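You operate a simulated robot arm through the tools that you are given. There is no shell and no other tool.

You are at the controls of a simulated robot arm. One attempt, no reset.

JOB
Plug the speaker into the strip and turn its volume to 2.
Fine: strip off while the plug goes in, and on again after; the speaker stays where it stands.

Only the result counts: the job must be done as asked and must still hold three seconds after the hand-in. Knocking over, shifting, dropping, spilling or breaking anything else fails it.

ROBOT AND FRAMES
A 6-joint arm with a two-finger gripper, fixed in place. Base frame: the origin is on the floor under the middle of its stand, x ahead of it, y to its left, z up; the work surface is at about z = 0.74. Lengths are in m, angles in rad, forces in N, time in s.
It reaches about 1.417 m from its shoulder. Its first joint turns from -2.897 to 2.897 rad. Payload 3.43 kg.
The tool frame sits at the grasp point between the pads (the TCP): z along the fingers, y along the line on which they close. The tips reach 0.02 m beyond it. The gripper opens to 0.19 m; its body begins 0.248 m behind the TCP.
Orientation is that of the tool frame in the base frame, as a unit quaternion [x, y, z, w]. With the fingers straight down and closing along the base's y, the tool's x points along the base's -x, its y along +y and its z along -z.

CONTROLS
- The arm moves only by the tool jog_arm. Its argument "increments" is a list of rows, each an object of numbers (a shift or turn left out is 0, a gripper value left out holds the last): "tx", "ty", "tz": the shift along the base's x, y, z in units of 300 mm (1.0 is 300 mm); "rx", "ry", "rz": the turn, a rotation vector about the base's x, y, z in units of 90 degrees (1.0 is 90 degrees); "jaw": the opening, from 0 (shut) to 1 (fully open). In form: [{"tx": .., "ty": .., "tz": .., "rx": .., "ry": .., "rz": .., "jaw": ..}, ...]. A call has 1 to 20 rows; each row is the pose to reach, as a shift and turn from the pose commanded when the call began. A call with a number of a shift or a turn outside -1 to 1 is refused whole. Each row takes 0.2 s and may step no farther than 0.05 m and 0.15 rad from the row before; otherwise, or with a gripper value out of range, the whole call is refused. Where a pose cannot be reached the arm comes as near as it can. A force on the tool above 40 N (or 10 N above the force at the start of the call, whichever is more), or a blocked arm, ends the call early, and 0.2 s more pass. Each finger travels about 0.153 m/s and halts on what it meets, pressing with about 33 N; the grip force reading is that of the motor and also rises with nothing between the fingers. The clock runs only during rows and for 0.2 s after the last one: add rows that repeat a pose to give the fingers time. It gives the time, the measured TCP pose, the force on the tool (base axes), the opening and the grip force at its end, in the units of the frame above (readings bear some noise), with the torque about the TCP (base axes, N m) and any sound that the robot's microphone picked up.
- Cameras (640 x 400 px; columns grow to the right, rows downward): "scene" is fixed at [0.0483, -0.5, 1.5052]; the picture's right is [-0.93, -0.37, 0.00], its down [-0.31, 0.77, -0.56] and it looks along [0.21, -0.52, -0.83] (base axes); focal length 373 px, centre (320, 200). "wrist" rides on the gripper at [0.07, -0.008, -0.288] in the tool frame; the picture's right is [0.12, 0.99, 0.00], its down [-0.96, 0.12, -0.25] and it looks along [-0.25, 0.03, 0.97] (tool axes); focal length 261 px, centre (320, 200). There is no depth. A picture from a camera that has moved, and an enlarged one, comes with that camera's place and axes in the base frame and with its lens.
- capture(camera): a new picture of that camera. It takes no simulated time.
- raise_lower(by): moves the trunk up (or, below 0, down) by that many m; the arm rides with it, the base frame stays. It gives what a move gives, with no picture.
- zoom(camera, box): a new picture of the part [left, top, right, bottom] of that camera's present view, enlarged. It takes no simulated time.
- close_job(): hands the job in; it is judged then, once.

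Places have to be worked out from the pictures, the camera data and where the tool is seen. Open the gripper and draw the arm clear of the work before you hand the job in, unless the task says otherwise.

The tools are called after "Request:" as name(argument=value, ...) on one line, values as JSON. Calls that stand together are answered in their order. jog_arm: Moves the arm, as the interface text tells. Its arguments: {"type":"object","properties":{"increments":{"type":"array","items":{"type":"object","properties":{"tx":{"type":"number"},"ty":{"type":"number"},"tz":{"type":"number"},"rx":{"type":"number"},"ry":{"type":"number"},"rz":{"type":"number"},"jaw":{"type":"number"}}}}},"required":["increments"]} The other tools are called the same way: raise_lower (by) moves the trunk up or down; capture (camera) takes a picture; zoom (camera, box) takes an enlarged picture of a part of a camera's view; close_job () hands the job in.

At the start:

```text
time_s: 0.0
eef_pos: [0.181, -0.6713, 1.1068]
tool_rot: [0.0, 1.0, 0.001, 0.0]
ft_force: [-0.7, 0.5, 0.0]
moment: [0.02, 0.01, -0.02]
grip_width: 0.19
grasp_force: 0.0
trunk travel left (down, up): [-0.25, 0.19]
```

scene: 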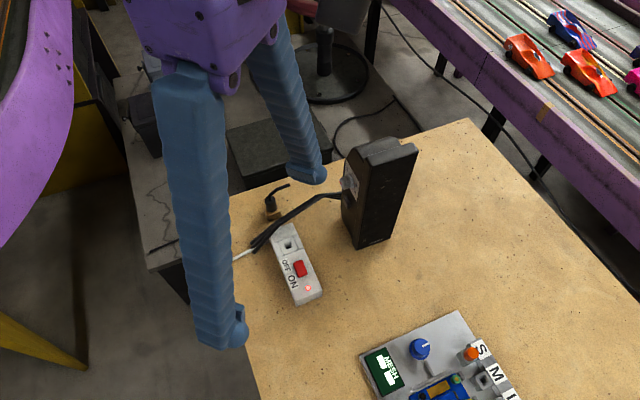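
wrist: 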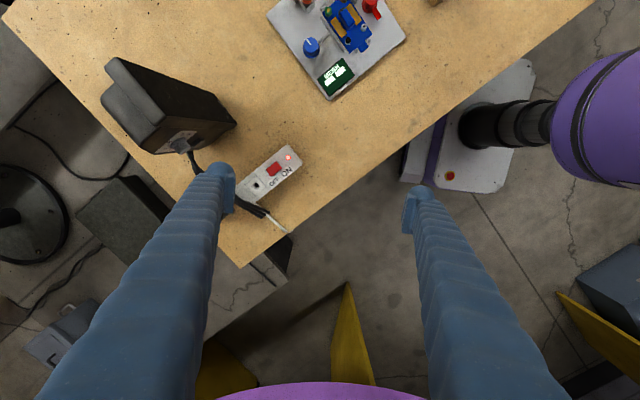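

I start by looking closer at the strip, plug, speaker and the panel in both cameras.

Request:
zoom(camera="scene", box=[220, 120, 440, 320])

Request:
zoom(camera="scene", box=[340, 290, 540, 400])

Request:
zoom(camera="wrist", box=[90, 40, 330, 250])

Request:
zoom(camera="wrist", box=[250, 0, 450, 120])

```text
2.00 times, centred on (330, 220) of scene
camera zoom: at [0.0483, -0.5, 1.5052], right [-0.93, -0.37, 0.0], down [-0.31, 0.77, -0.56], along [0.21, -0.52, -0.83], focal length 746 px, centre (300, 160)
```

zoom: 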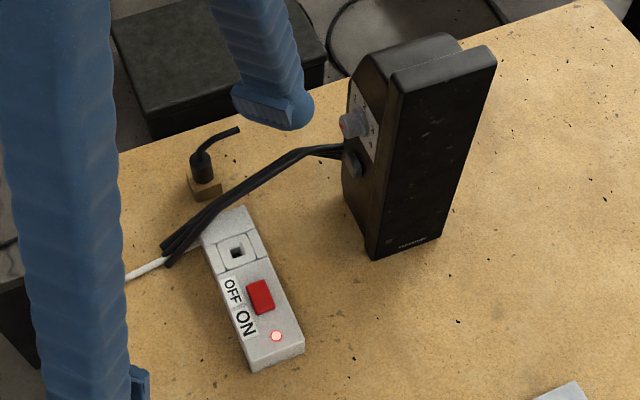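

```text
3.20 times, centred on (440, 345) of scene
camera zoom: at [0.0483, -0.5, 1.5052], right [-0.93, -0.37, 0.0], down [-0.31, 0.77, -0.56], along [0.21, -0.52, -0.83], focal length 1194 px, centre (-64, -264)
```

zoom: 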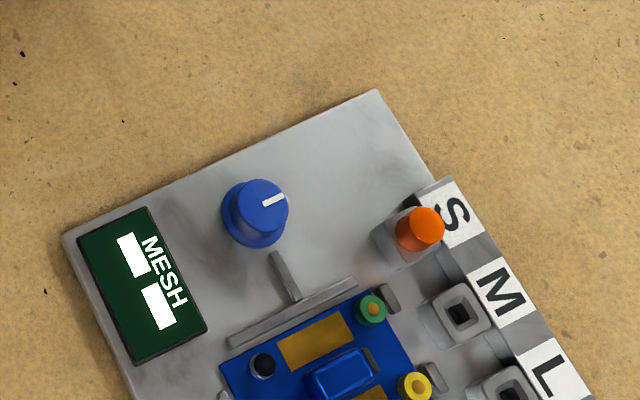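

```text
1.90 times, centred on (210, 145) of wrist
camera zoom: at [0.1096, -0.6785, 1.394], right [-0.12, 0.99, 0.0], down [0.96, 0.12, 0.25], along [0.25, 0.03, -0.97], focal length 496 px, centre (530, 305)
```

zoom: 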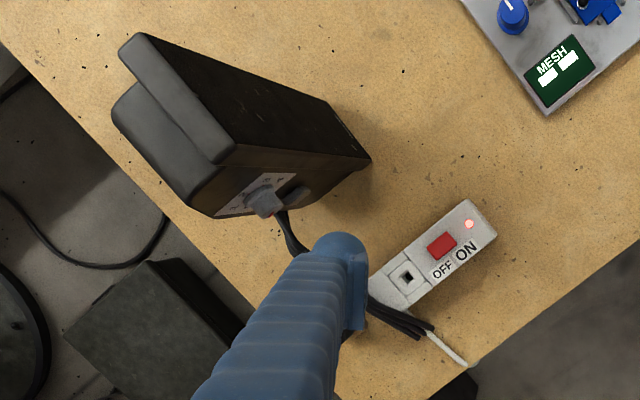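

```text
3.20 times, centred on (350, 60) of wrist
camera zoom: at [0.1096, -0.6785, 1.394], right [-0.12, 0.99, 0.0], down [0.96, 0.12, 0.25], along [0.25, 0.03, -0.97], focal length 834 px, centre (224, 648)
```

zoom: 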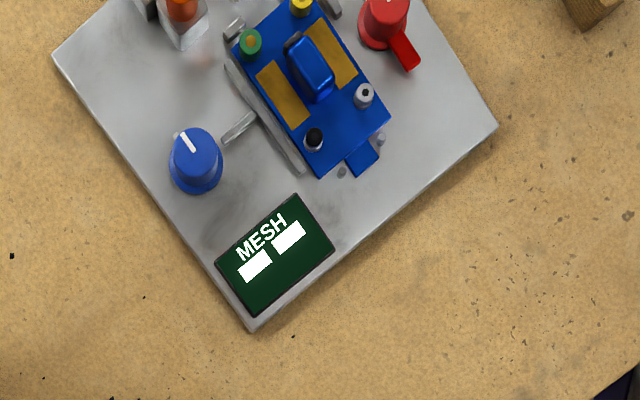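

The strip's LED is lit (on), its socket seems near (0.25, -0.82), the plug stands in a small wooden holder near (0.32, -0.885), and the speaker's volume knob sits on the face turned to +x, near (0.16, -0.91, 0.94). I move the hand over the strip/plug area, still high up, for a closer wrist view.

Request:
jog_arm(increments=[{"tx": 0.09, "ty": -0.1, "tz": 0.0}, {"tx": 0.18, "ty": -0.2, "tz": 0.0}, {"tx": 0.27, "ty": -0.3, "tz": 0.0}, {"tx": 0.34, "ty": -0.42, "tz": 0.0}, {"tx": 0.34, "ty": -0.42, "tz": 0.0}])

Request:
capture(camera="wrist")

Request:
capture(camera="scene")

```text
time_s: 1.2
eef_pos: [0.2849, -0.797, 1.1086]
tool_rot: [-0.001, 1.0, -0.001, 0.0]
ft_force: [-0.2, 0.6, 0.2]
moment: [0.06, -0.08, 0.0]
grip_width: 0.19
grasp_force: 0.1
trunk travel left (down, up): [-0.25, 0.19]
```

```text
taken
camera wrist: at [0.2117, -0.8057, 1.3949], right [-0.12, 0.99, 0.0], down [0.96, 0.12, 0.25], along [0.25, 0.03, -0.97], focal length 261 px, centre (320, 200)
```

wrist: 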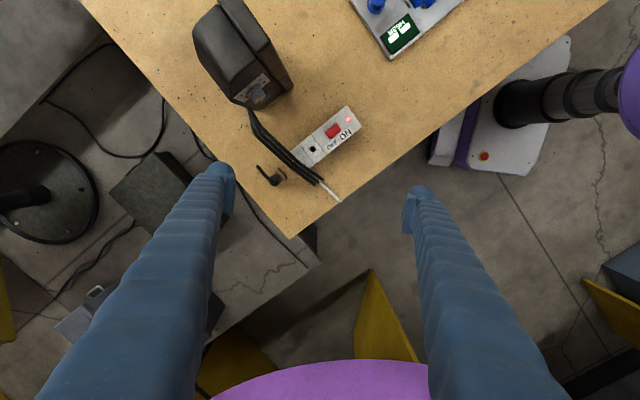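

```text
taken
```

scene: 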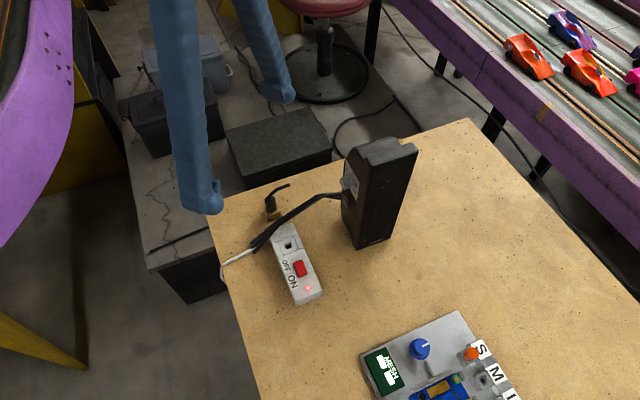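

Request:
zoom(camera="wrist", box=[230, 80, 370, 210])

Request:
zoom(camera="scene", box=[210, 160, 350, 310])

Request:
zoom(camera="scene", box=[310, 120, 430, 260])

```text
3.08 times, centred on (300, 145) of wrist
camera zoom: at [0.2117, -0.8057, 1.3949], right [-0.12, 0.99, 0.0], down [0.96, 0.12, 0.25], along [0.25, 0.03, -0.97], focal length 802 px, centre (382, 369)
```

zoom: 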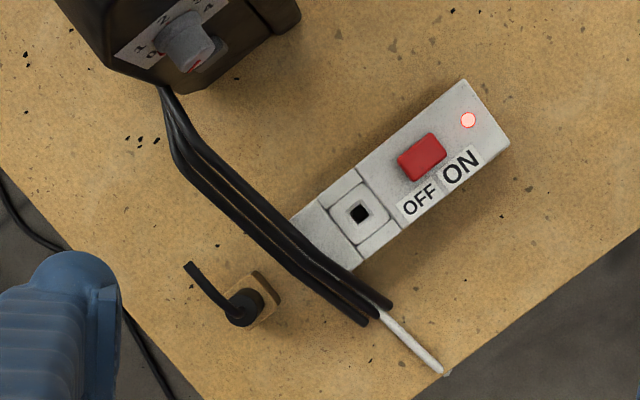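

```text
2.67 times, centred on (280, 235) of scene
camera zoom: at [0.0483, -0.5, 1.5052], right [-0.93, -0.37, 0.0], down [-0.31, 0.77, -0.56], along [0.21, -0.52, -0.83], focal length 995 px, centre (427, 107)
```

zoom: 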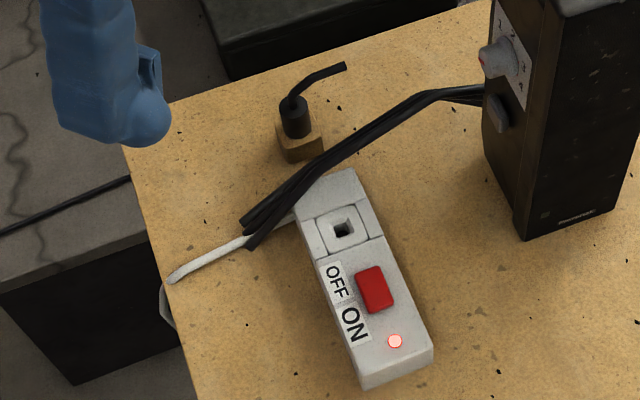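

```text
2.86 times, centred on (370, 190) of scene
camera zoom: at [0.0483, -0.5, 1.5052], right [-0.93, -0.37, 0.0], down [-0.31, 0.77, -0.56], along [0.21, -0.52, -0.83], focal length 1066 px, centre (177, 229)
```

zoom: 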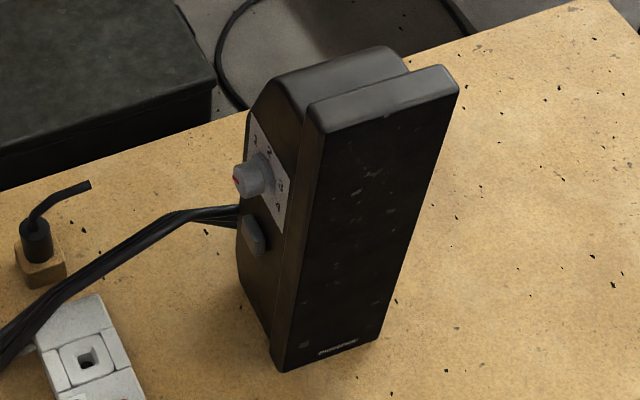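

I zoom in on the fingertips to learn their shape before choosing how to press the switch and grasp the plug.

Request:
zoom(camera="wrist", box=[170, 150, 450, 260])

Request:
zoom(camera="scene", box=[160, 60, 310, 220])

Request:
zoom(camera="wrist", box=[220, 60, 300, 110])

```text
2.29 times, centred on (310, 205) of wrist
camera zoom: at [0.2117, -0.8057, 1.3949], right [-0.12, 0.99, 0.0], down [0.96, 0.12, 0.25], along [0.25, 0.03, -0.97], focal length 596 px, centre (343, 189)
```

zoom: 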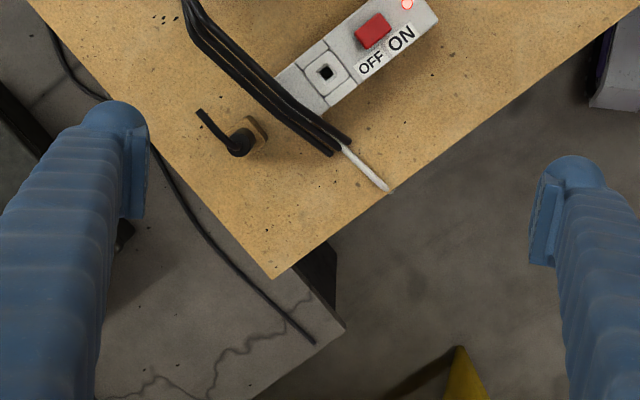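

```text
2.50 times, centred on (235, 140) of scene
camera zoom: at [0.0483, -0.5, 1.5052], right [-0.93, -0.37, 0.0], down [-0.31, 0.77, -0.56], along [0.21, -0.52, -0.83], focal length 933 px, centre (532, 350)
```

zoom: 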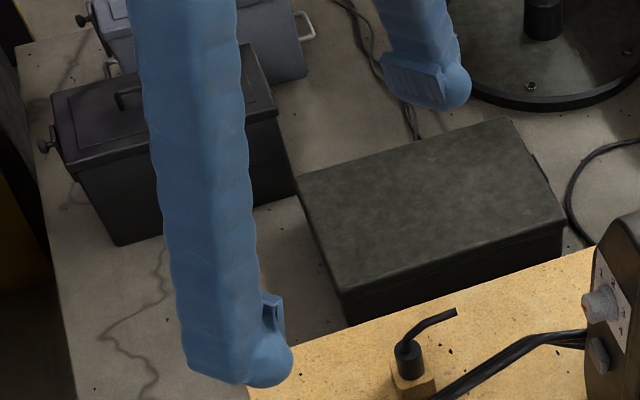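

```text
8.00 times, centred on (260, 85) of wrist
camera zoom: at [0.2117, -0.8057, 1.3949], right [-0.12, 0.99, 0.0], down [0.96, 0.12, 0.25], along [0.25, 0.03, -0.97], focal length 2085 px, centre (800, 1120)
```

zoom: 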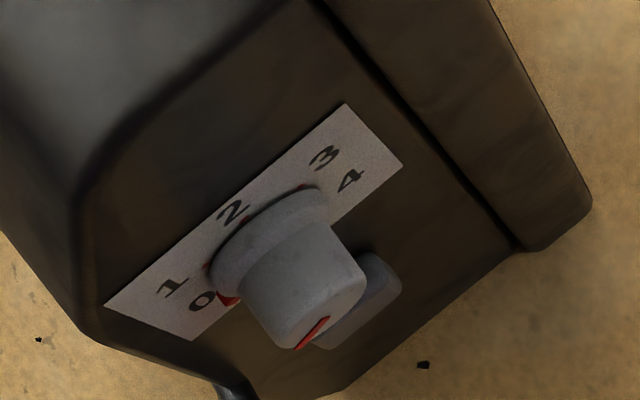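

The dial reads 0–4 with 2 at the top, and the knob now points at about 0. I turn the hand 45° so that it lines up with the strip, and go lower for a closer view of plug, cable bundle and socket.

Request:
jog_arm(increments=[{"tx": 0.01, "ty": -0.03, "tz": -0.07, "rz": 0.085}, {"tx": 0.02, "ty": -0.06, "tz": -0.14, "rz": 0.17}, {"tx": 0.03, "ty": -0.09, "tz": -0.21, "rz": 0.255}, {"tx": 0.04, "ty": -0.12, "tz": -0.28, "rz": 0.34}, {"tx": 0.05, "ty": -0.15, "tz": -0.35, "rz": 0.425}, {"tx": 0.05, "ty": -0.18, "tz": -0.42, "rz": 0.5}, {"tx": 0.05, "ty": -0.18, "tz": -0.42, "rz": 0.5}])

Request:
capture(camera="wrist")

Request:
capture(camera="scene")

```text
time_s: 2.8
eef_pos: [0.3003, -0.85, 0.9814]
tool_rot: [-0.384, 0.923, 0.0, 0.0]
ft_force: [1.0, -0.4, -0.3]
moment: [0.07, -0.01, 0.01]
grip_width: 0.19
grasp_force: 0.0
trunk travel left (down, up): [-0.25, 0.19]
```

```text
taken
camera wrist: at [0.2547, -0.9071, 1.2683], right [-0.79, 0.62, 0.0], down [0.6, 0.76, 0.25], along [0.15, 0.19, -0.97], focal length 261 px, centre (320, 200)
```

wrist: 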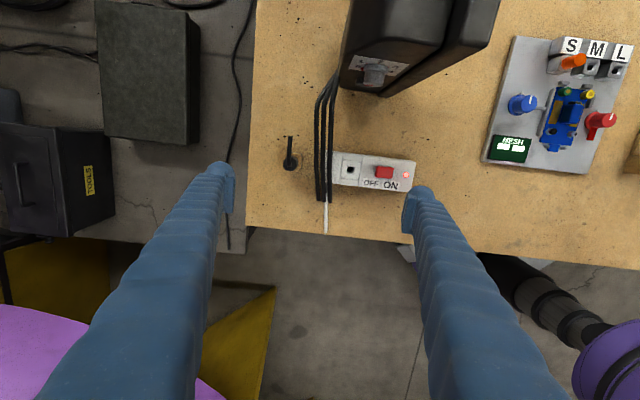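

```text
taken
```

scene: 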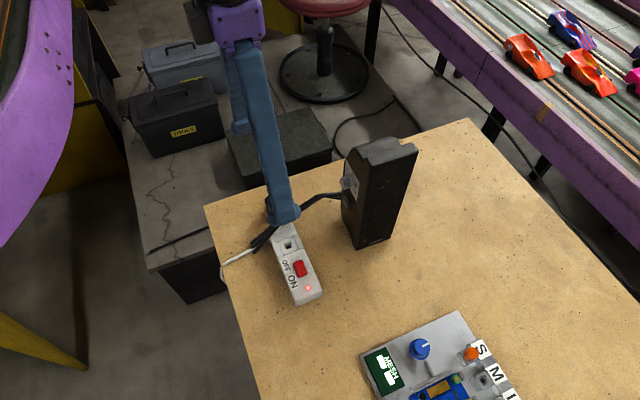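

Request:
zoom(camera="wrist", box=[265, 120, 425, 220])

Request:
zoom(camera="wrist", box=[320, 30, 440, 110])

Request:
zoom(camera="wrist", box=[270, 125, 350, 205])

```text
4.00 times, centred on (345, 170) of wrist
camera zoom: at [0.2547, -0.9071, 1.2683], right [-0.79, 0.62, 0.0], down [0.6, 0.76, 0.25], along [0.15, 0.19, -0.97], focal length 1043 px, centre (220, 320)
```

zoom: 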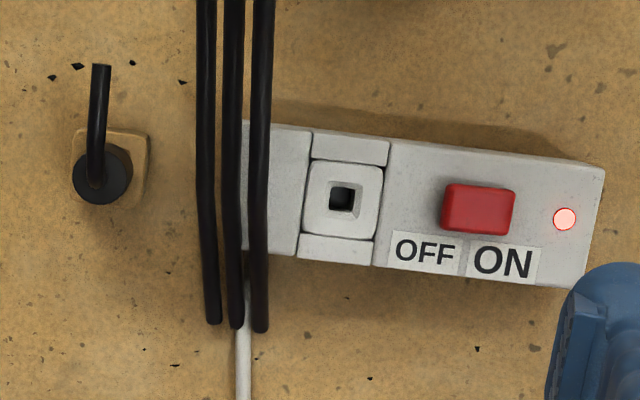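

```text
5.00 times, centred on (380, 70) of wrist
camera zoom: at [0.2547, -0.9071, 1.2683], right [-0.79, 0.62, 0.0], down [0.6, 0.76, 0.25], along [0.15, 0.19, -0.97], focal length 1303 px, centre (20, 850)
```

zoom: 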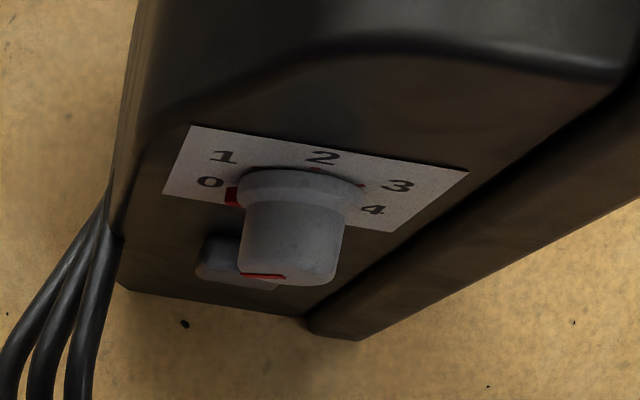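

```text
5.00 times, centred on (310, 165) of wrist
camera zoom: at [0.2547, -0.9071, 1.2683], right [-0.79, 0.62, 0.0], down [0.6, 0.76, 0.25], along [0.15, 0.19, -0.97], focal length 1303 px, centre (370, 375)
```

zoom: 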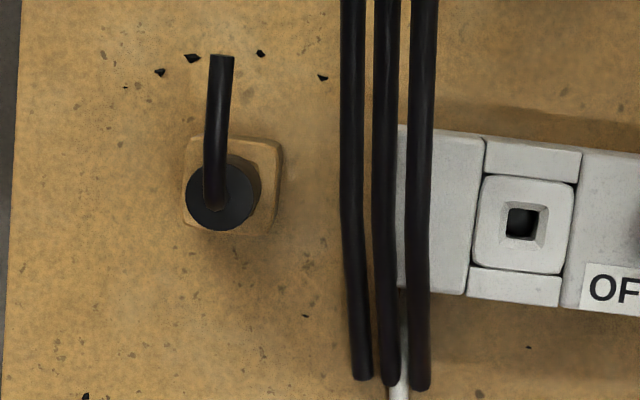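

Three cables run between the plug and the strip end, so finger room there is tight. I close the gripper here in free air to see the true fingertip size.

Request:
jog_arm(increments=[{"jaw": 0.5}, {"jaw": 0.0}, {"jaw": 0.0}, {"jaw": 0.0}, {"jaw": 0.0}])

Request:
capture(camera="wrist")

Request:
zoom(camera="scene", box=[210, 100, 350, 240])

```text
time_s: 4.0
eef_pos: [0.3, -0.85, 0.9821]
tool_rot: [-0.383, 0.924, 0.001, 0.0]
ft_force: [-0.5, 0.3, 0.8]
moment: [-0.02, -0.02, -0.01]
grip_width: 0.0002
grasp_force: 33.0
trunk travel left (down, up): [-0.25, 0.19]
```

```text
taken
camera wrist: at [0.2547, -0.9064, 1.2685], right [-0.79, 0.62, 0.0], down [0.6, 0.76, 0.25], along [0.15, 0.19, -0.97], focal length 261 px, centre (320, 200)
```

wrist: 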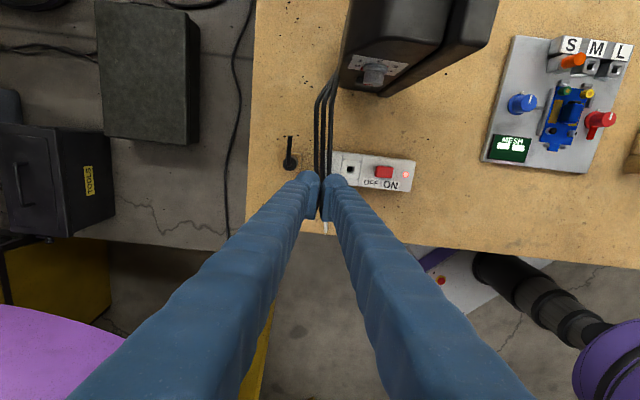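

```text
2.86 times, centred on (280, 170) of scene
camera zoom: at [0.0483, -0.5, 1.5052], right [-0.93, -0.37, 0.0], down [-0.31, 0.77, -0.56], along [0.21, -0.52, -0.83], focal length 1066 px, centre (434, 286)
```

zoom: 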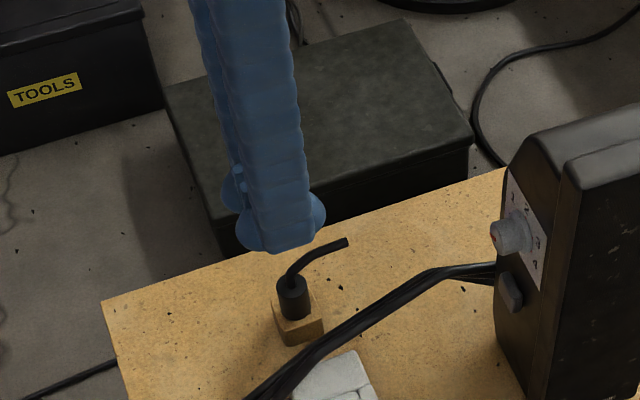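

Request:
zoom(camera="wrist", box=[270, 150, 380, 240])

Request:
zoom(camera="scene", box=[240, 150, 320, 210])

```text
4.44 times, centred on (325, 195) of wrist
camera zoom: at [0.2547, -0.9064, 1.2685], right [-0.79, 0.62, 0.0], down [0.6, 0.76, 0.25], along [0.15, 0.19, -0.97], focal length 1158 px, centre (298, 222)
```

zoom: 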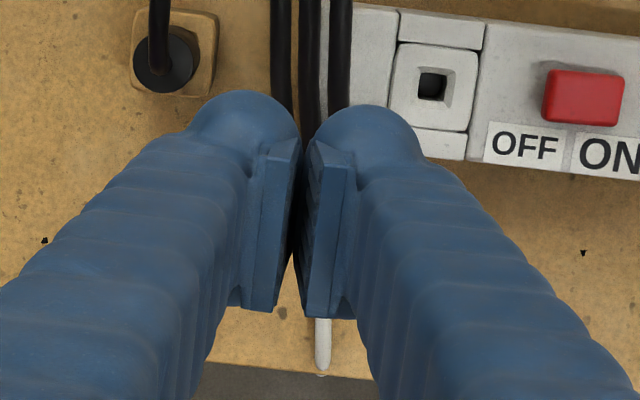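

```text
6.67 times, centred on (280, 180) of scene
camera zoom: at [0.0483, -0.5, 1.5052], right [-0.93, -0.37, 0.0], down [-0.31, 0.77, -0.56], along [0.21, -0.52, -0.83], focal length 2488 px, centre (587, 333)
```

zoom: 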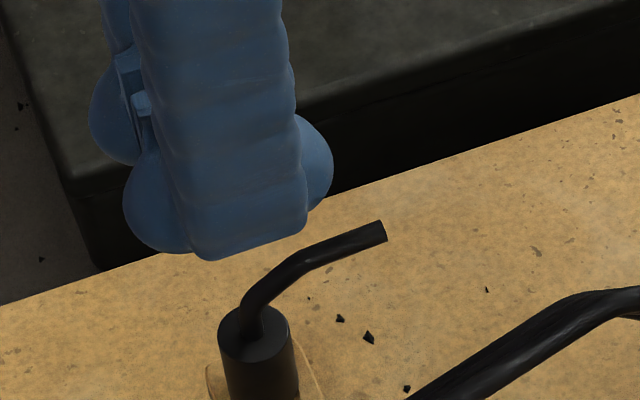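

The fingers are thick (about 0.04 m × 0.05 m), so I need the cable height near plug and socket precisely. I zoom the fixed camera on that part.

Request:
zoom(camera="scene", box=[240, 180, 320, 260])

Request:
zoom(camera="scene", box=[255, 180, 295, 220])

```text
5.00 times, centred on (280, 220) of scene
camera zoom: at [0.0483, -0.5, 1.5052], right [-0.93, -0.37, 0.0], down [-0.31, 0.77, -0.56], along [0.21, -0.52, -0.83], focal length 1866 px, centre (520, 100)
```

zoom: 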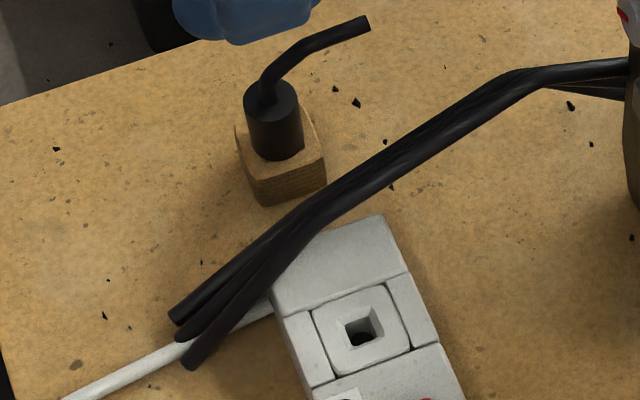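

```text
10.00 times, centred on (275, 200) of scene
camera zoom: at [0.0483, -0.5, 1.5052], right [-0.93, -0.37, 0.0], down [-0.31, 0.77, -0.56], along [0.21, -0.52, -0.83], focal length 3732 px, centre (770, 200)
```

zoom: 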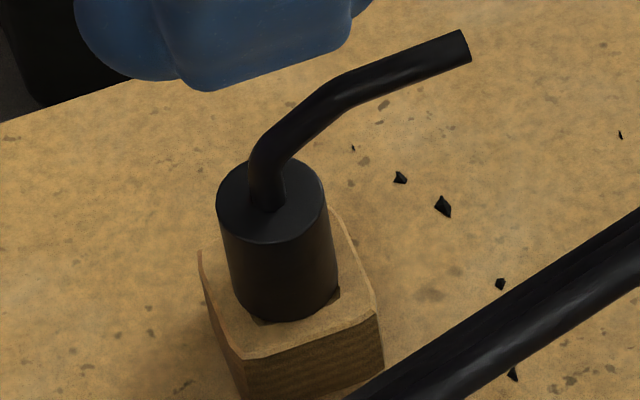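

The plug's top is at about z=0.805, its body about 24 mm thick, and the cables lie close beside it (outer cable top near z=0.78), so exact pad geometry matters. I lift and turn the hand so that the fixed camera sees the fingers in profile.

Request:
jog_arm(increments=[{"tx": -0.04, "ty": 0.04, "tz": 0.05, "rz": 0.09, "jaw": 0.3}, {"tx": -0.08, "ty": 0.08, "tz": 0.1, "rz": 0.18}, {"tx": -0.12, "ty": 0.12, "tz": 0.15, "rz": 0.27}, {"tx": -0.16, "ty": 0.16, "tz": 0.2, "rz": 0.36}, {"tx": -0.2, "ty": 0.2, "tz": 0.25, "rz": 0.45}, {"tx": -0.24, "ty": 0.24, "tz": 0.3, "rz": 0.54}, {"tx": -0.28, "ty": 0.28, "tz": 0.35, "rz": 0.63}, {"tx": -0.33, "ty": 0.33, "tz": 0.4, "rz": 0.72}, {"tx": -0.33, "ty": 0.33, "tz": 0.4, "rz": 0.72}])

Request:
capture(camera="scene")

Request:
capture(camera="wrist")

```text
time_s: 6.0
eef_pos: [0.2472, -0.7231, 1.0924]
tool_rot: [0.796, -0.603, -0.02, 0.042]
ft_force: [0.5, 0.5, 0.5]
moment: [-0.15, 0.06, 0.02]
grip_width: 0.0569
grasp_force: 0.1
out of reach, approached as far as the arm can: row 7, 8, 9
trunk travel left (down, up): [-0.25, 0.19]
```

```text
taken
```

scene: 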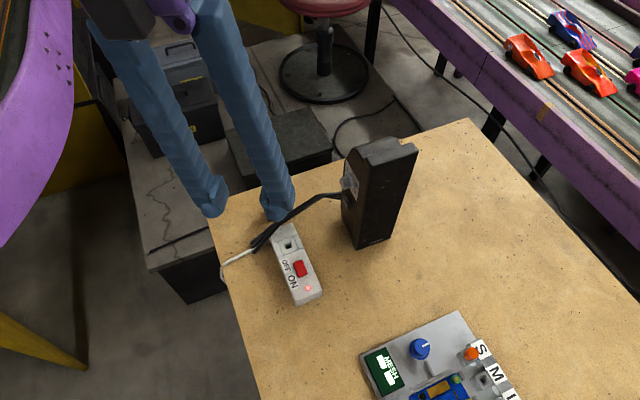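

```text
taken
camera wrist: at [0.2964, -0.7757, 1.3787], right [-0.92, -0.38, 0.09], down [-0.35, 0.91, 0.24], along [-0.18, 0.19, -0.97], focal length 261 px, centre (320, 200)
```

wrist: 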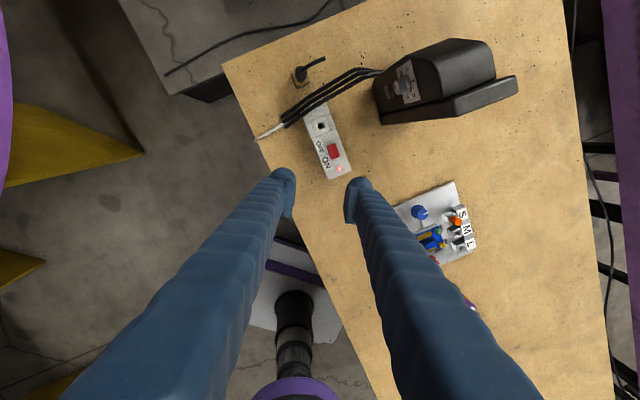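

The wrist yaw limit was hit, but the fingers are now seen nearly in profile; I zoom on them.

Request:
zoom(camera="scene", box=[170, 130, 310, 240])

Request:
zoom(camera="wrist", box=[250, 150, 400, 250])

Request:
zoom(camera="wrist", box=[240, 30, 400, 190])

```text
3.64 times, centred on (240, 185) of scene
camera zoom: at [0.0483, -0.5, 1.5052], right [-0.93, -0.37, 0.0], down [-0.31, 0.77, -0.56], along [0.21, -0.52, -0.83], focal length 1357 px, centre (611, 254)
```

zoom: 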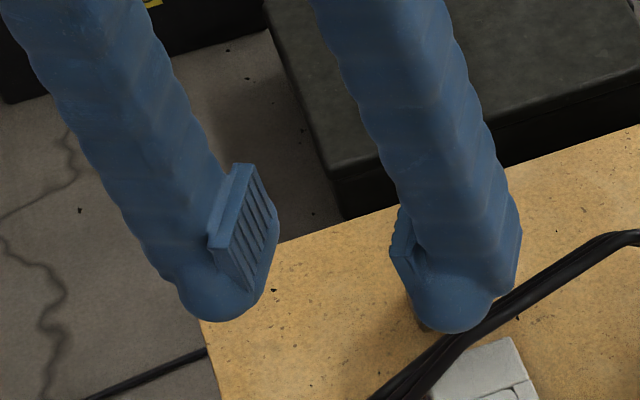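

```text
4.00 times, centred on (325, 200) of wrist
camera zoom: at [0.2964, -0.7757, 1.3787], right [-0.92, -0.38, 0.09], down [-0.35, 0.91, 0.24], along [-0.18, 0.19, -0.97], focal length 1043 px, centre (300, 200)
```

zoom: 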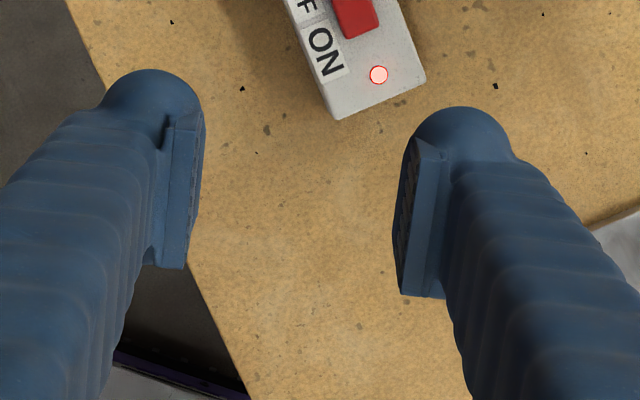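

```text
2.50 times, centred on (320, 110) of wrist
camera zoom: at [0.2964, -0.7757, 1.3787], right [-0.92, -0.38, 0.09], down [-0.35, 0.91, 0.24], along [-0.18, 0.19, -0.97], focal length 652 px, centre (320, 425)
```

zoom: 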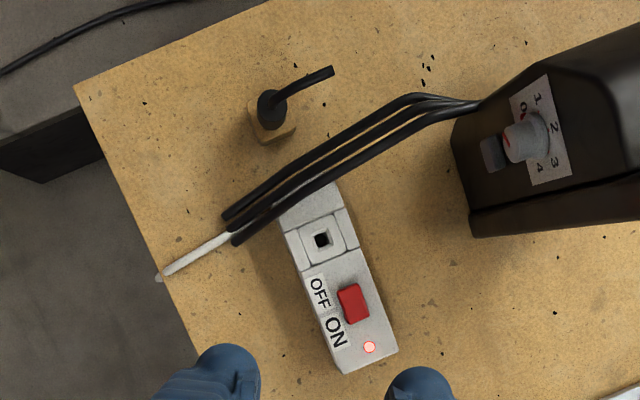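

The pads are about 36×33 mm and reach nearly to the tips, good. I turn the wrist back towards the former yaw and check where the pose ends up.

Request:
jog_arm(increments=[{"rz": -0.09}, {"rz": -0.18}, {"rz": -0.27}, {"rz": -0.36}, {"rz": -0.45}, {"rz": -0.54}, {"rz": -0.63}, {"rz": -0.72}, {"rz": -0.72}])

```text
time_s: 8.0
eef_pos: [0.2459, -0.7269, 1.0889]
tool_rot: [-0.347, 0.937, 0.039, -0.025]
ft_force: [-0.9, -0.4, -0.1]
moment: [0.0, 0.0, 0.01]
grip_width: 0.0572
grasp_force: 0.0
trunk travel left (down, up): [-0.25, 0.19]
```

The commanded pose follows the clipped one, good. Now I swing the hand to horizontal, pointing at the speaker's knob face (direction about (-0.745, -0.667, 0)), standing off from it, to view the dial, plug and cables from the side.

Request:
jog_arm(increments=[{"tx": 0.015, "ty": -0.015, "tz": 0.02, "rx": -0.0622, "ry": 0.0647, "rz": 0.005}, {"tx": 0.03, "ty": -0.03, "tz": 0.02, "rx": -0.1244, "ry": 0.1294, "rz": 0.01}, {"tx": 0.045, "ty": -0.045, "tz": 0.02, "rx": -0.1865, "ry": 0.1941, "rz": 0.015}, {"tx": 0.06, "ty": -0.06, "tz": 0.0, "rx": -0.2487, "ry": 0.2588, "rz": 0.02}, {"tx": 0.075, "ty": -0.075, "tz": -0.03, "rx": -0.3109, "ry": 0.3235, "rz": 0.025}, {"tx": 0.09, "ty": -0.09, "tz": -0.06, "rx": -0.3731, "ry": 0.3883, "rz": 0.03}, {"tx": 0.105, "ty": -0.105, "tz": -0.1, "rx": -0.4353, "ry": 0.453, "rz": 0.035}, {"tx": 0.12, "ty": -0.12, "tz": -0.14, "rx": -0.4975, "ry": 0.5177, "rz": 0.04}, {"tx": 0.135, "ty": -0.135, "tz": -0.18, "rx": -0.5596, "ry": 0.5824, "rz": 0.045}, {"tx": 0.15, "ty": -0.15, "tz": -0.22, "rx": -0.6218, "ry": 0.6471, "rz": 0.05}, {"tx": 0.165, "ty": -0.165, "tz": -0.26, "rx": -0.684, "ry": 0.7118, "rz": 0.0557}, {"tx": 0.165, "ty": -0.165, "tz": -0.26, "rx": -0.684, "ry": 0.7118, "rz": 0.0557}])

Request:
capture(camera="wrist")

Request:
capture(camera="scene")

```text
time_s: 10.6
eef_pos: [0.2944, -0.7765, 1.0124]
tool_rot: [0.253, -0.66, 0.251, 0.661]
ft_force: [0.0, 0.7, -1.1]
moment: [-0.06, 0.07, -0.06]
grip_width: 0.0569
grasp_force: 0.0
trunk travel left (down, up): [-0.25, 0.19]
```

```text
taken
camera wrist: at [0.5139, -0.5917, 1.0821], right [-0.66, 0.74, 0.12], down [0.11, 0.25, -0.96], along [-0.74, -0.62, -0.25], focal length 261 px, centre (320, 200)
```

wrist: 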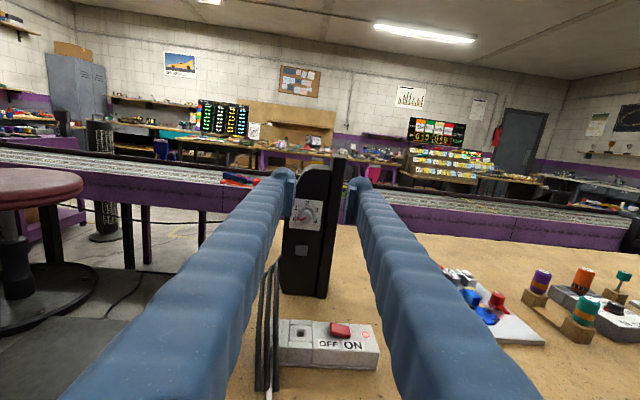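

```text
taken
```

scene: 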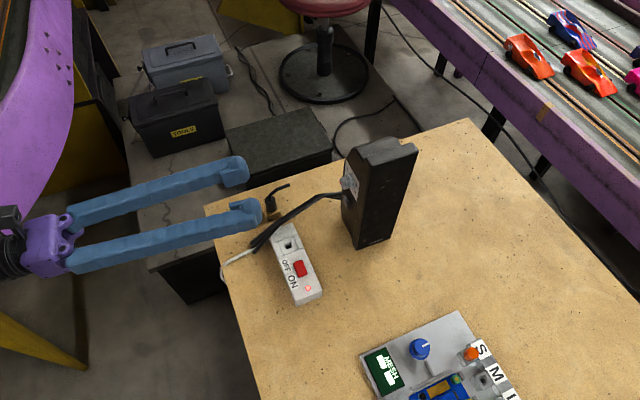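

Reachable. The dial is now seen almost head-on; I zoom on it and on the strip and the rocker from this low angle.

Request:
zoom(camera="wrist", box=[270, 170, 350, 270])

Request:
zoom(camera="wrist", box=[280, 195, 330, 225])

Request:
zoom(camera="wrist", box=[220, 300, 400, 400])

```text
4.00 times, centred on (310, 220) of wrist
camera zoom: at [0.5139, -0.5917, 1.0821], right [-0.66, 0.74, 0.12], down [0.11, 0.25, -0.96], along [-0.74, -0.62, -0.25], focal length 1043 px, centre (360, 120)
```

zoom: 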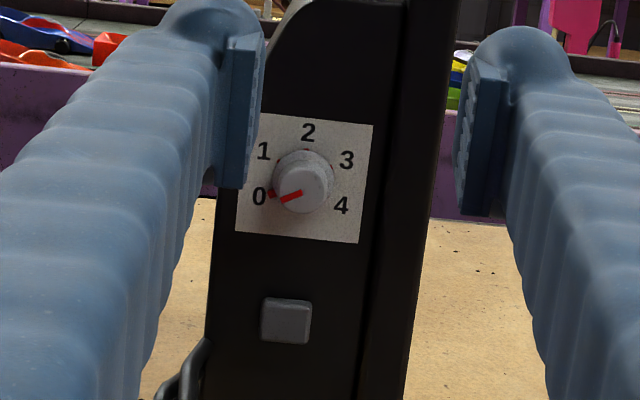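

```text
12.80 times, centred on (305, 210) of wrist
camera zoom: at [0.5139, -0.5917, 1.0821], right [-0.66, 0.74, 0.12], down [0.11, 0.25, -0.96], along [-0.74, -0.62, -0.25], focal length 3336 px, centre (512, 72)
```

zoom: 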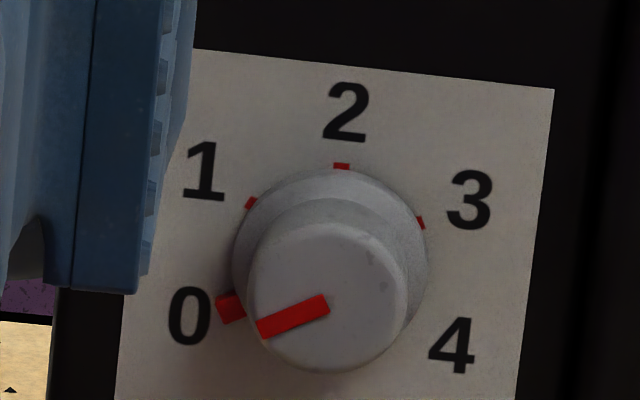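

```text
3.56 times, centred on (310, 350) of wrist
camera zoom: at [0.5139, -0.5917, 1.0821], right [-0.66, 0.74, 0.12], down [0.11, 0.25, -0.96], along [-0.74, -0.62, -0.25], focal length 927 px, centre (356, -333)
```

zoom: 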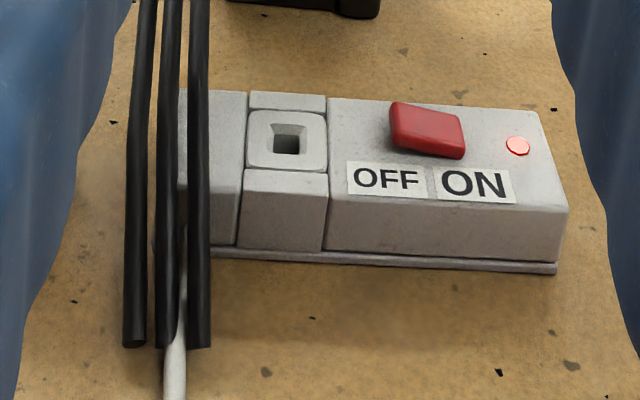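

The dial face shows the knob clockwise travel 0→2 is about 120°, with ticks 60° apart; the rocker's OFF end stands up (it is on). I judge the knob cap's face centre at about (0.1675, -0.913, 0.924), about 24 mm thick and standing 20 mm out. I move to a stand-off in front of it and check the centring.

Request:
jog_arm(increments=[{"tx": -0.06, "ty": -0.07, "tz": -0.07, "rz": 0.005, "jaw": 0.3}, {"tx": -0.12, "ty": -0.14, "tz": -0.14, "rz": 0.01}, {"tx": -0.18, "ty": -0.21, "tz": -0.21, "rz": 0.0167}, {"tx": -0.23, "ty": -0.27, "tz": -0.27, "rz": 0.0167}, {"tx": -0.2613, "ty": -0.3017, "tz": -0.2947, "rz": 0.0167}, {"tx": -0.2613, "ty": -0.3017, "tz": -0.2947, "rz": 0.0167}])

Request:
capture(camera="wrist")

Request:
zoom(camera="wrist", box=[250, 130, 390, 270])

Request:
zoom(camera="scene", box=[230, 120, 430, 260])

```text
time_s: 12.0
eef_pos: [0.2162, -0.8684, 0.9244]
tool_rot: [0.262, -0.657, 0.259, 0.657]
ft_force: [-0.6, -1.1, -0.8]
moment: [-0.03, 0.0, -0.01]
grip_width: 0.0568
grasp_force: 0.1
trunk travel left (down, up): [-0.25, 0.19]
```

```text
taken
camera wrist: at [0.4291, -0.6773, 0.9936], right [-0.68, 0.72, 0.12], down [0.1, 0.26, -0.96], along [-0.73, -0.64, -0.25], focal length 261 px, centre (320, 200)
```

wrist: 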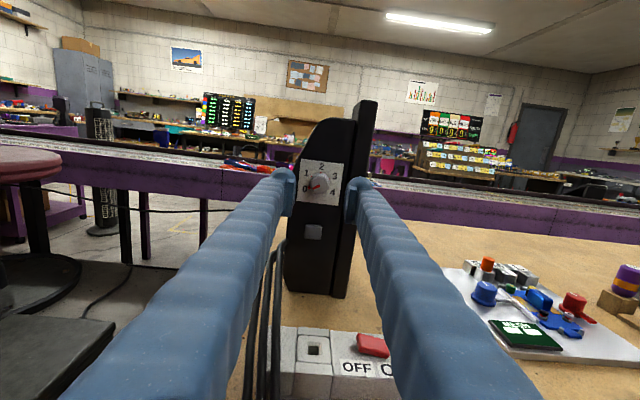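

```text
2.86 times, centred on (320, 200) of wrist
camera zoom: at [0.4291, -0.6773, 0.9936], right [-0.68, 0.72, 0.12], down [0.1, 0.26, -0.96], along [-0.73, -0.64, -0.25], focal length 745 px, centre (320, 200)
```

zoom: 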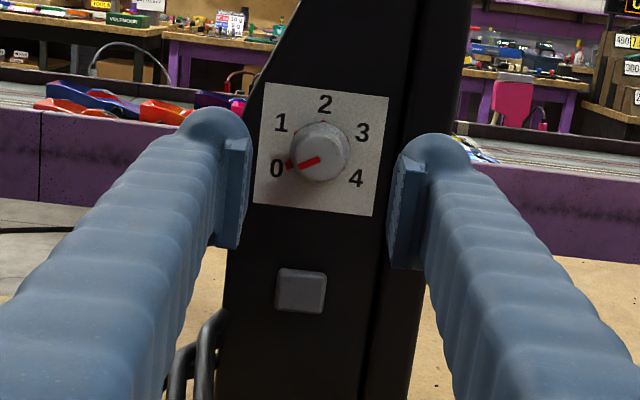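

```text
2.86 times, centred on (330, 190) of scene
camera zoom: at [0.0483, -0.5, 1.5052], right [-0.93, -0.37, 0.0], down [-0.31, 0.77, -0.56], along [0.21, -0.52, -0.83], focal length 1066 px, centre (291, 229)
```

zoom: 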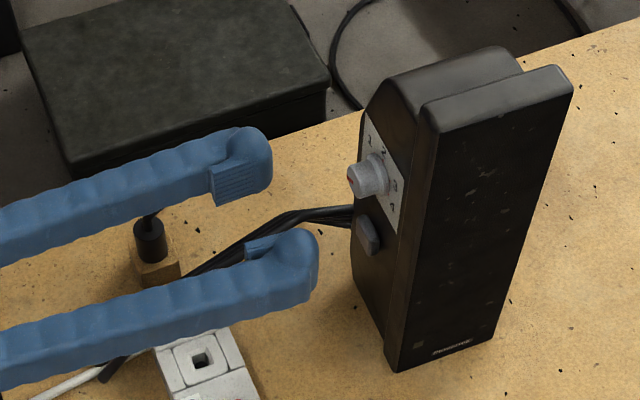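

Vertical alignment looks right; I zoom further to measure the lateral offset of the cap against the pads.

Request:
zoom(camera="wrist", box=[295, 160, 345, 210])

Request:
zoom(camera="wrist", box=[270, 150, 370, 230])

Request:
zoom(camera="scene", box=[310, 150, 380, 220])

```text
8.00 times, centred on (320, 185) of wrist
camera zoom: at [0.4291, -0.6773, 0.9936], right [-0.68, 0.72, 0.12], down [0.1, 0.26, -0.96], along [-0.73, -0.64, -0.25], focal length 2085 px, centre (320, 320)
```

zoom: 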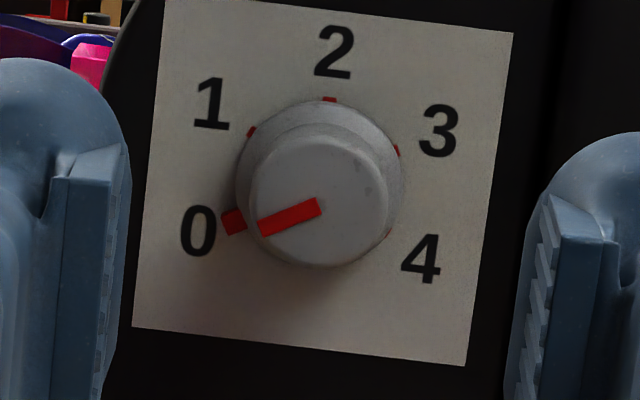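

```text
5.00 times, centred on (320, 190) of wrist
camera zoom: at [0.4291, -0.6773, 0.9936], right [-0.68, 0.72, 0.12], down [0.1, 0.26, -0.96], along [-0.73, -0.64, -0.25], focal length 1303 px, centre (320, 250)
```

zoom: 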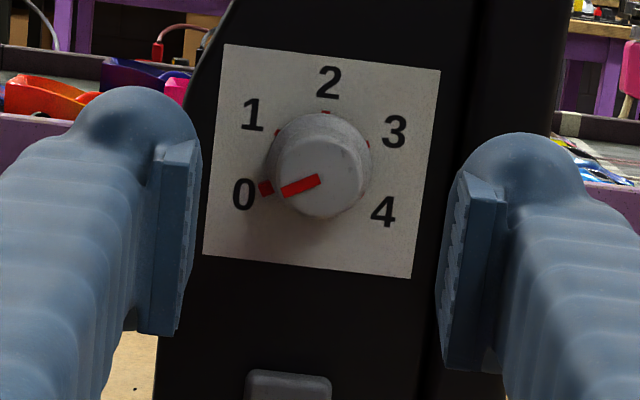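

```text
5.71 times, centred on (345, 185) of scene
camera zoom: at [0.0483, -0.5, 1.5052], right [-0.93, -0.37, 0.0], down [-0.31, 0.77, -0.56], along [0.21, -0.52, -0.83], focal length 2133 px, centre (177, 286)
```

zoom: 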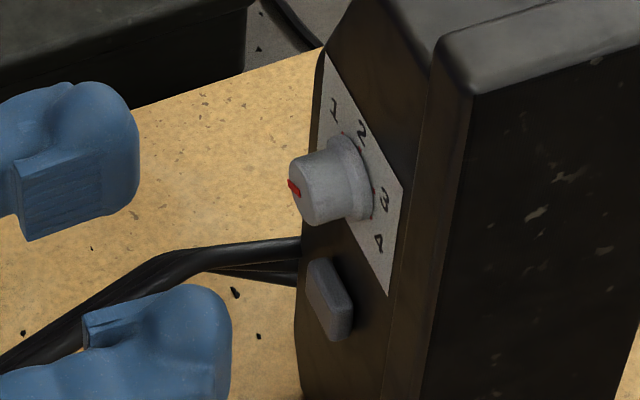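

The cap is centred between the pads to within about 1 mm. I roll the hand 40° counter-clockwise (seen facing the dial) at this stand-off before going in, so that one stroke can give 90°.

Request:
jog_arm(increments=[{"rx": 0.0647, "ry": 0.0609, "tz": 0.0004}, {"rx": 0.1293, "ry": 0.1217, "tz": 0.0008}, {"rx": 0.194, "ry": 0.1826, "tz": 0.0012}, {"rx": 0.2586, "ry": 0.2434, "tz": 0.0016}, {"rx": 0.3233, "ry": 0.3043, "tz": 0.002}, {"rx": 0.3233, "ry": 0.3043, "tz": 0.002}])

Request:
zoom(camera="wrist", box=[250, 130, 390, 270])

Request:
zoom(camera="scene", box=[230, 120, 430, 260])

```text
time_s: 13.4
eef_pos: [0.2177, -0.8681, 0.9256]
tool_rot: [0.471, -0.528, 0.019, 0.706]
ft_force: [-0.8, 0.6, -0.4]
moment: [0.01, -0.02, 0.04]
grip_width: 0.057
grasp_force: 0.1
trunk travel left (down, up): [-0.25, 0.19]
```

```text
2.86 times, centred on (320, 200) of wrist
camera zoom: at [0.4593, -0.7088, 0.9728], right [-0.47, 0.5, 0.73], down [-0.31, 0.69, -0.66], along [-0.83, -0.53, -0.17], focal length 745 px, centre (320, 200)
```

zoom: 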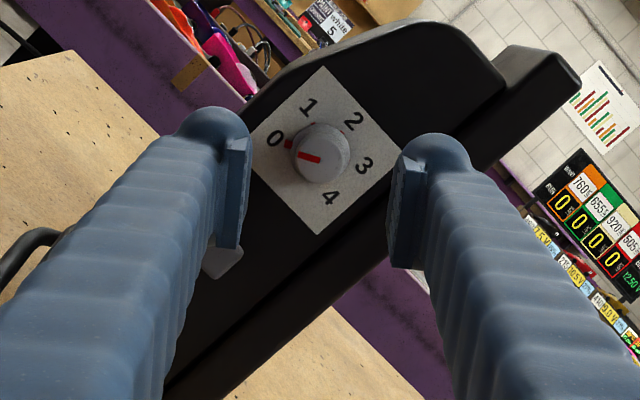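

```text
2.86 times, centred on (330, 190) of scene
camera zoom: at [0.0483, -0.5, 1.5052], right [-0.93, -0.37, 0.0], down [-0.31, 0.77, -0.56], along [0.21, -0.52, -0.83], focal length 1066 px, centre (291, 229)
```

zoom: 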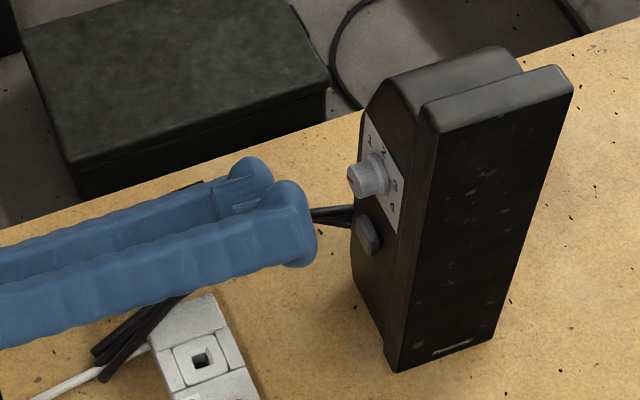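

I zoom in to measure the centring again in this rolled view.

Request:
zoom(camera="wrist", box=[295, 160, 345, 210])

Request:
zoom(camera="wrist", box=[270, 150, 370, 230])

```text
8.00 times, centred on (320, 185) of wrist
camera zoom: at [0.4593, -0.7088, 0.9728], right [-0.47, 0.5, 0.73], down [-0.31, 0.69, -0.66], along [-0.83, -0.53, -0.17], focal length 2085 px, centre (320, 320)
```

zoom: 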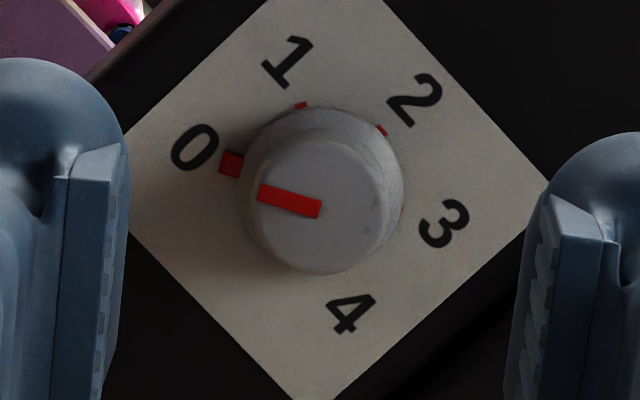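

```text
5.00 times, centred on (320, 190) of wrist
camera zoom: at [0.4593, -0.7088, 0.9728], right [-0.47, 0.5, 0.73], down [-0.31, 0.69, -0.66], along [-0.83, -0.53, -0.17], focal length 1303 px, centre (320, 250)
```

zoom: 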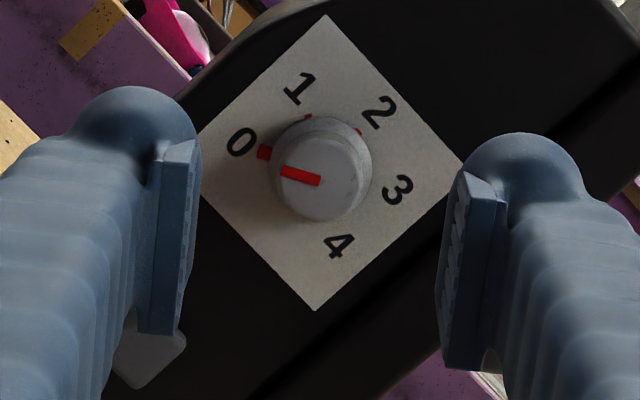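

Still centred (about 0.5 mm off) and clear of the small block below. I advance 58 mm along the tool axis so the pads straddle the cap.

Request:
jog_arm(increments=[{"tx": -0.04, "ty": -0.0376, "tz": 0.0}, {"tx": -0.08, "ty": -0.0753, "tz": 0.0}, {"tx": -0.115, "ty": -0.1083, "tz": 0.0}, {"tx": -0.1407, "ty": -0.1325, "tz": 0.0}, {"tx": -0.1407, "ty": -0.1325, "tz": 0.0}])

Request:
zoom(camera="wrist", box=[270, 150, 370, 230])

Request:
zoom(camera="scene", box=[300, 120, 420, 220])

```text
time_s: 14.6
eef_pos: [0.1721, -0.9098, 0.9234]
tool_rot: [0.471, -0.529, 0.02, 0.706]
ft_force: [2.2, 2.5, 0.4]
moment: [0.0, 0.06, -0.1]
grip_width: 0.0572
grasp_force: 0.2
trunk travel left (down, up): [-0.25, 0.19]
```

```text
5.00 times, centred on (320, 190) of wrist
camera zoom: at [0.4151, -0.7501, 0.9718], right [-0.47, 0.5, 0.73], down [-0.31, 0.69, -0.66], along [-0.83, -0.53, -0.17], focal length 1303 px, centre (320, 250)
```

zoom: 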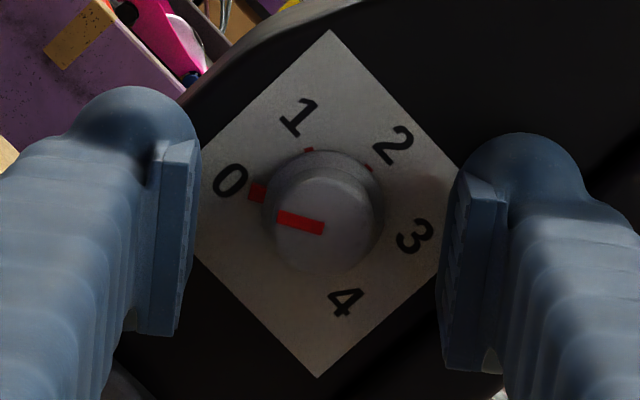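

```text
4.00 times, centred on (360, 170) of scene
camera zoom: at [0.0483, -0.5, 1.5052], right [-0.93, -0.37, 0.0], down [-0.31, 0.77, -0.56], along [0.21, -0.52, -0.83], focal length 1493 px, centre (160, 320)
```

zoom: 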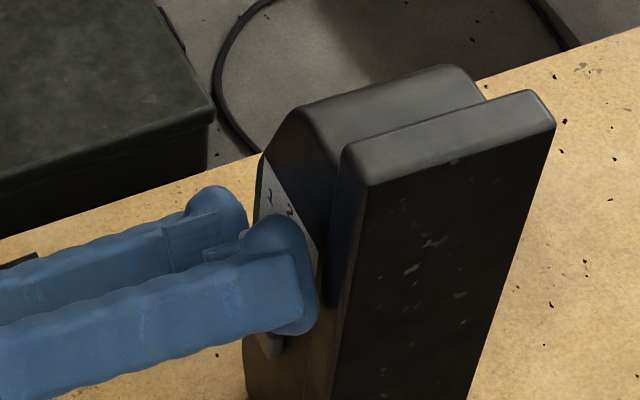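

The force (~3 N along the outward direction) and the pose show I went about 4 mm deeper than planned, perhaps lightly touching the panel edge. I back off 3.5 mm and check the force again.

Request:
jog_arm(increments=[{"tx": 0.0085, "ty": 0.008, "tz": 0.0}, {"tx": 0.0085, "ty": 0.008, "tz": 0.0}])

Request:
zoom(camera="wrist", box=[290, 160, 350, 220])

```text
time_s: 15.2
eef_pos: [0.1752, -0.9063, 0.9239]
tool_rot: [0.47, -0.528, 0.019, 0.707]
ft_force: [-0.7, -0.1, -0.5]
moment: [-0.01, -0.01, 0.0]
grip_width: 0.0572
grasp_force: 0.0
trunk travel left (down, up): [-0.25, 0.19]
```

```text
6.67 times, centred on (320, 190) of wrist
camera zoom: at [0.4187, -0.747, 0.9722], right [-0.47, 0.5, 0.73], down [-0.3, 0.69, -0.66], along [-0.83, -0.53, -0.17], focal length 1738 px, centre (320, 267)
```

zoom: 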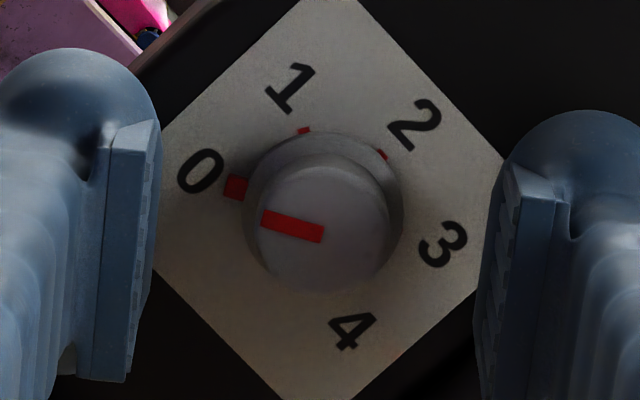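

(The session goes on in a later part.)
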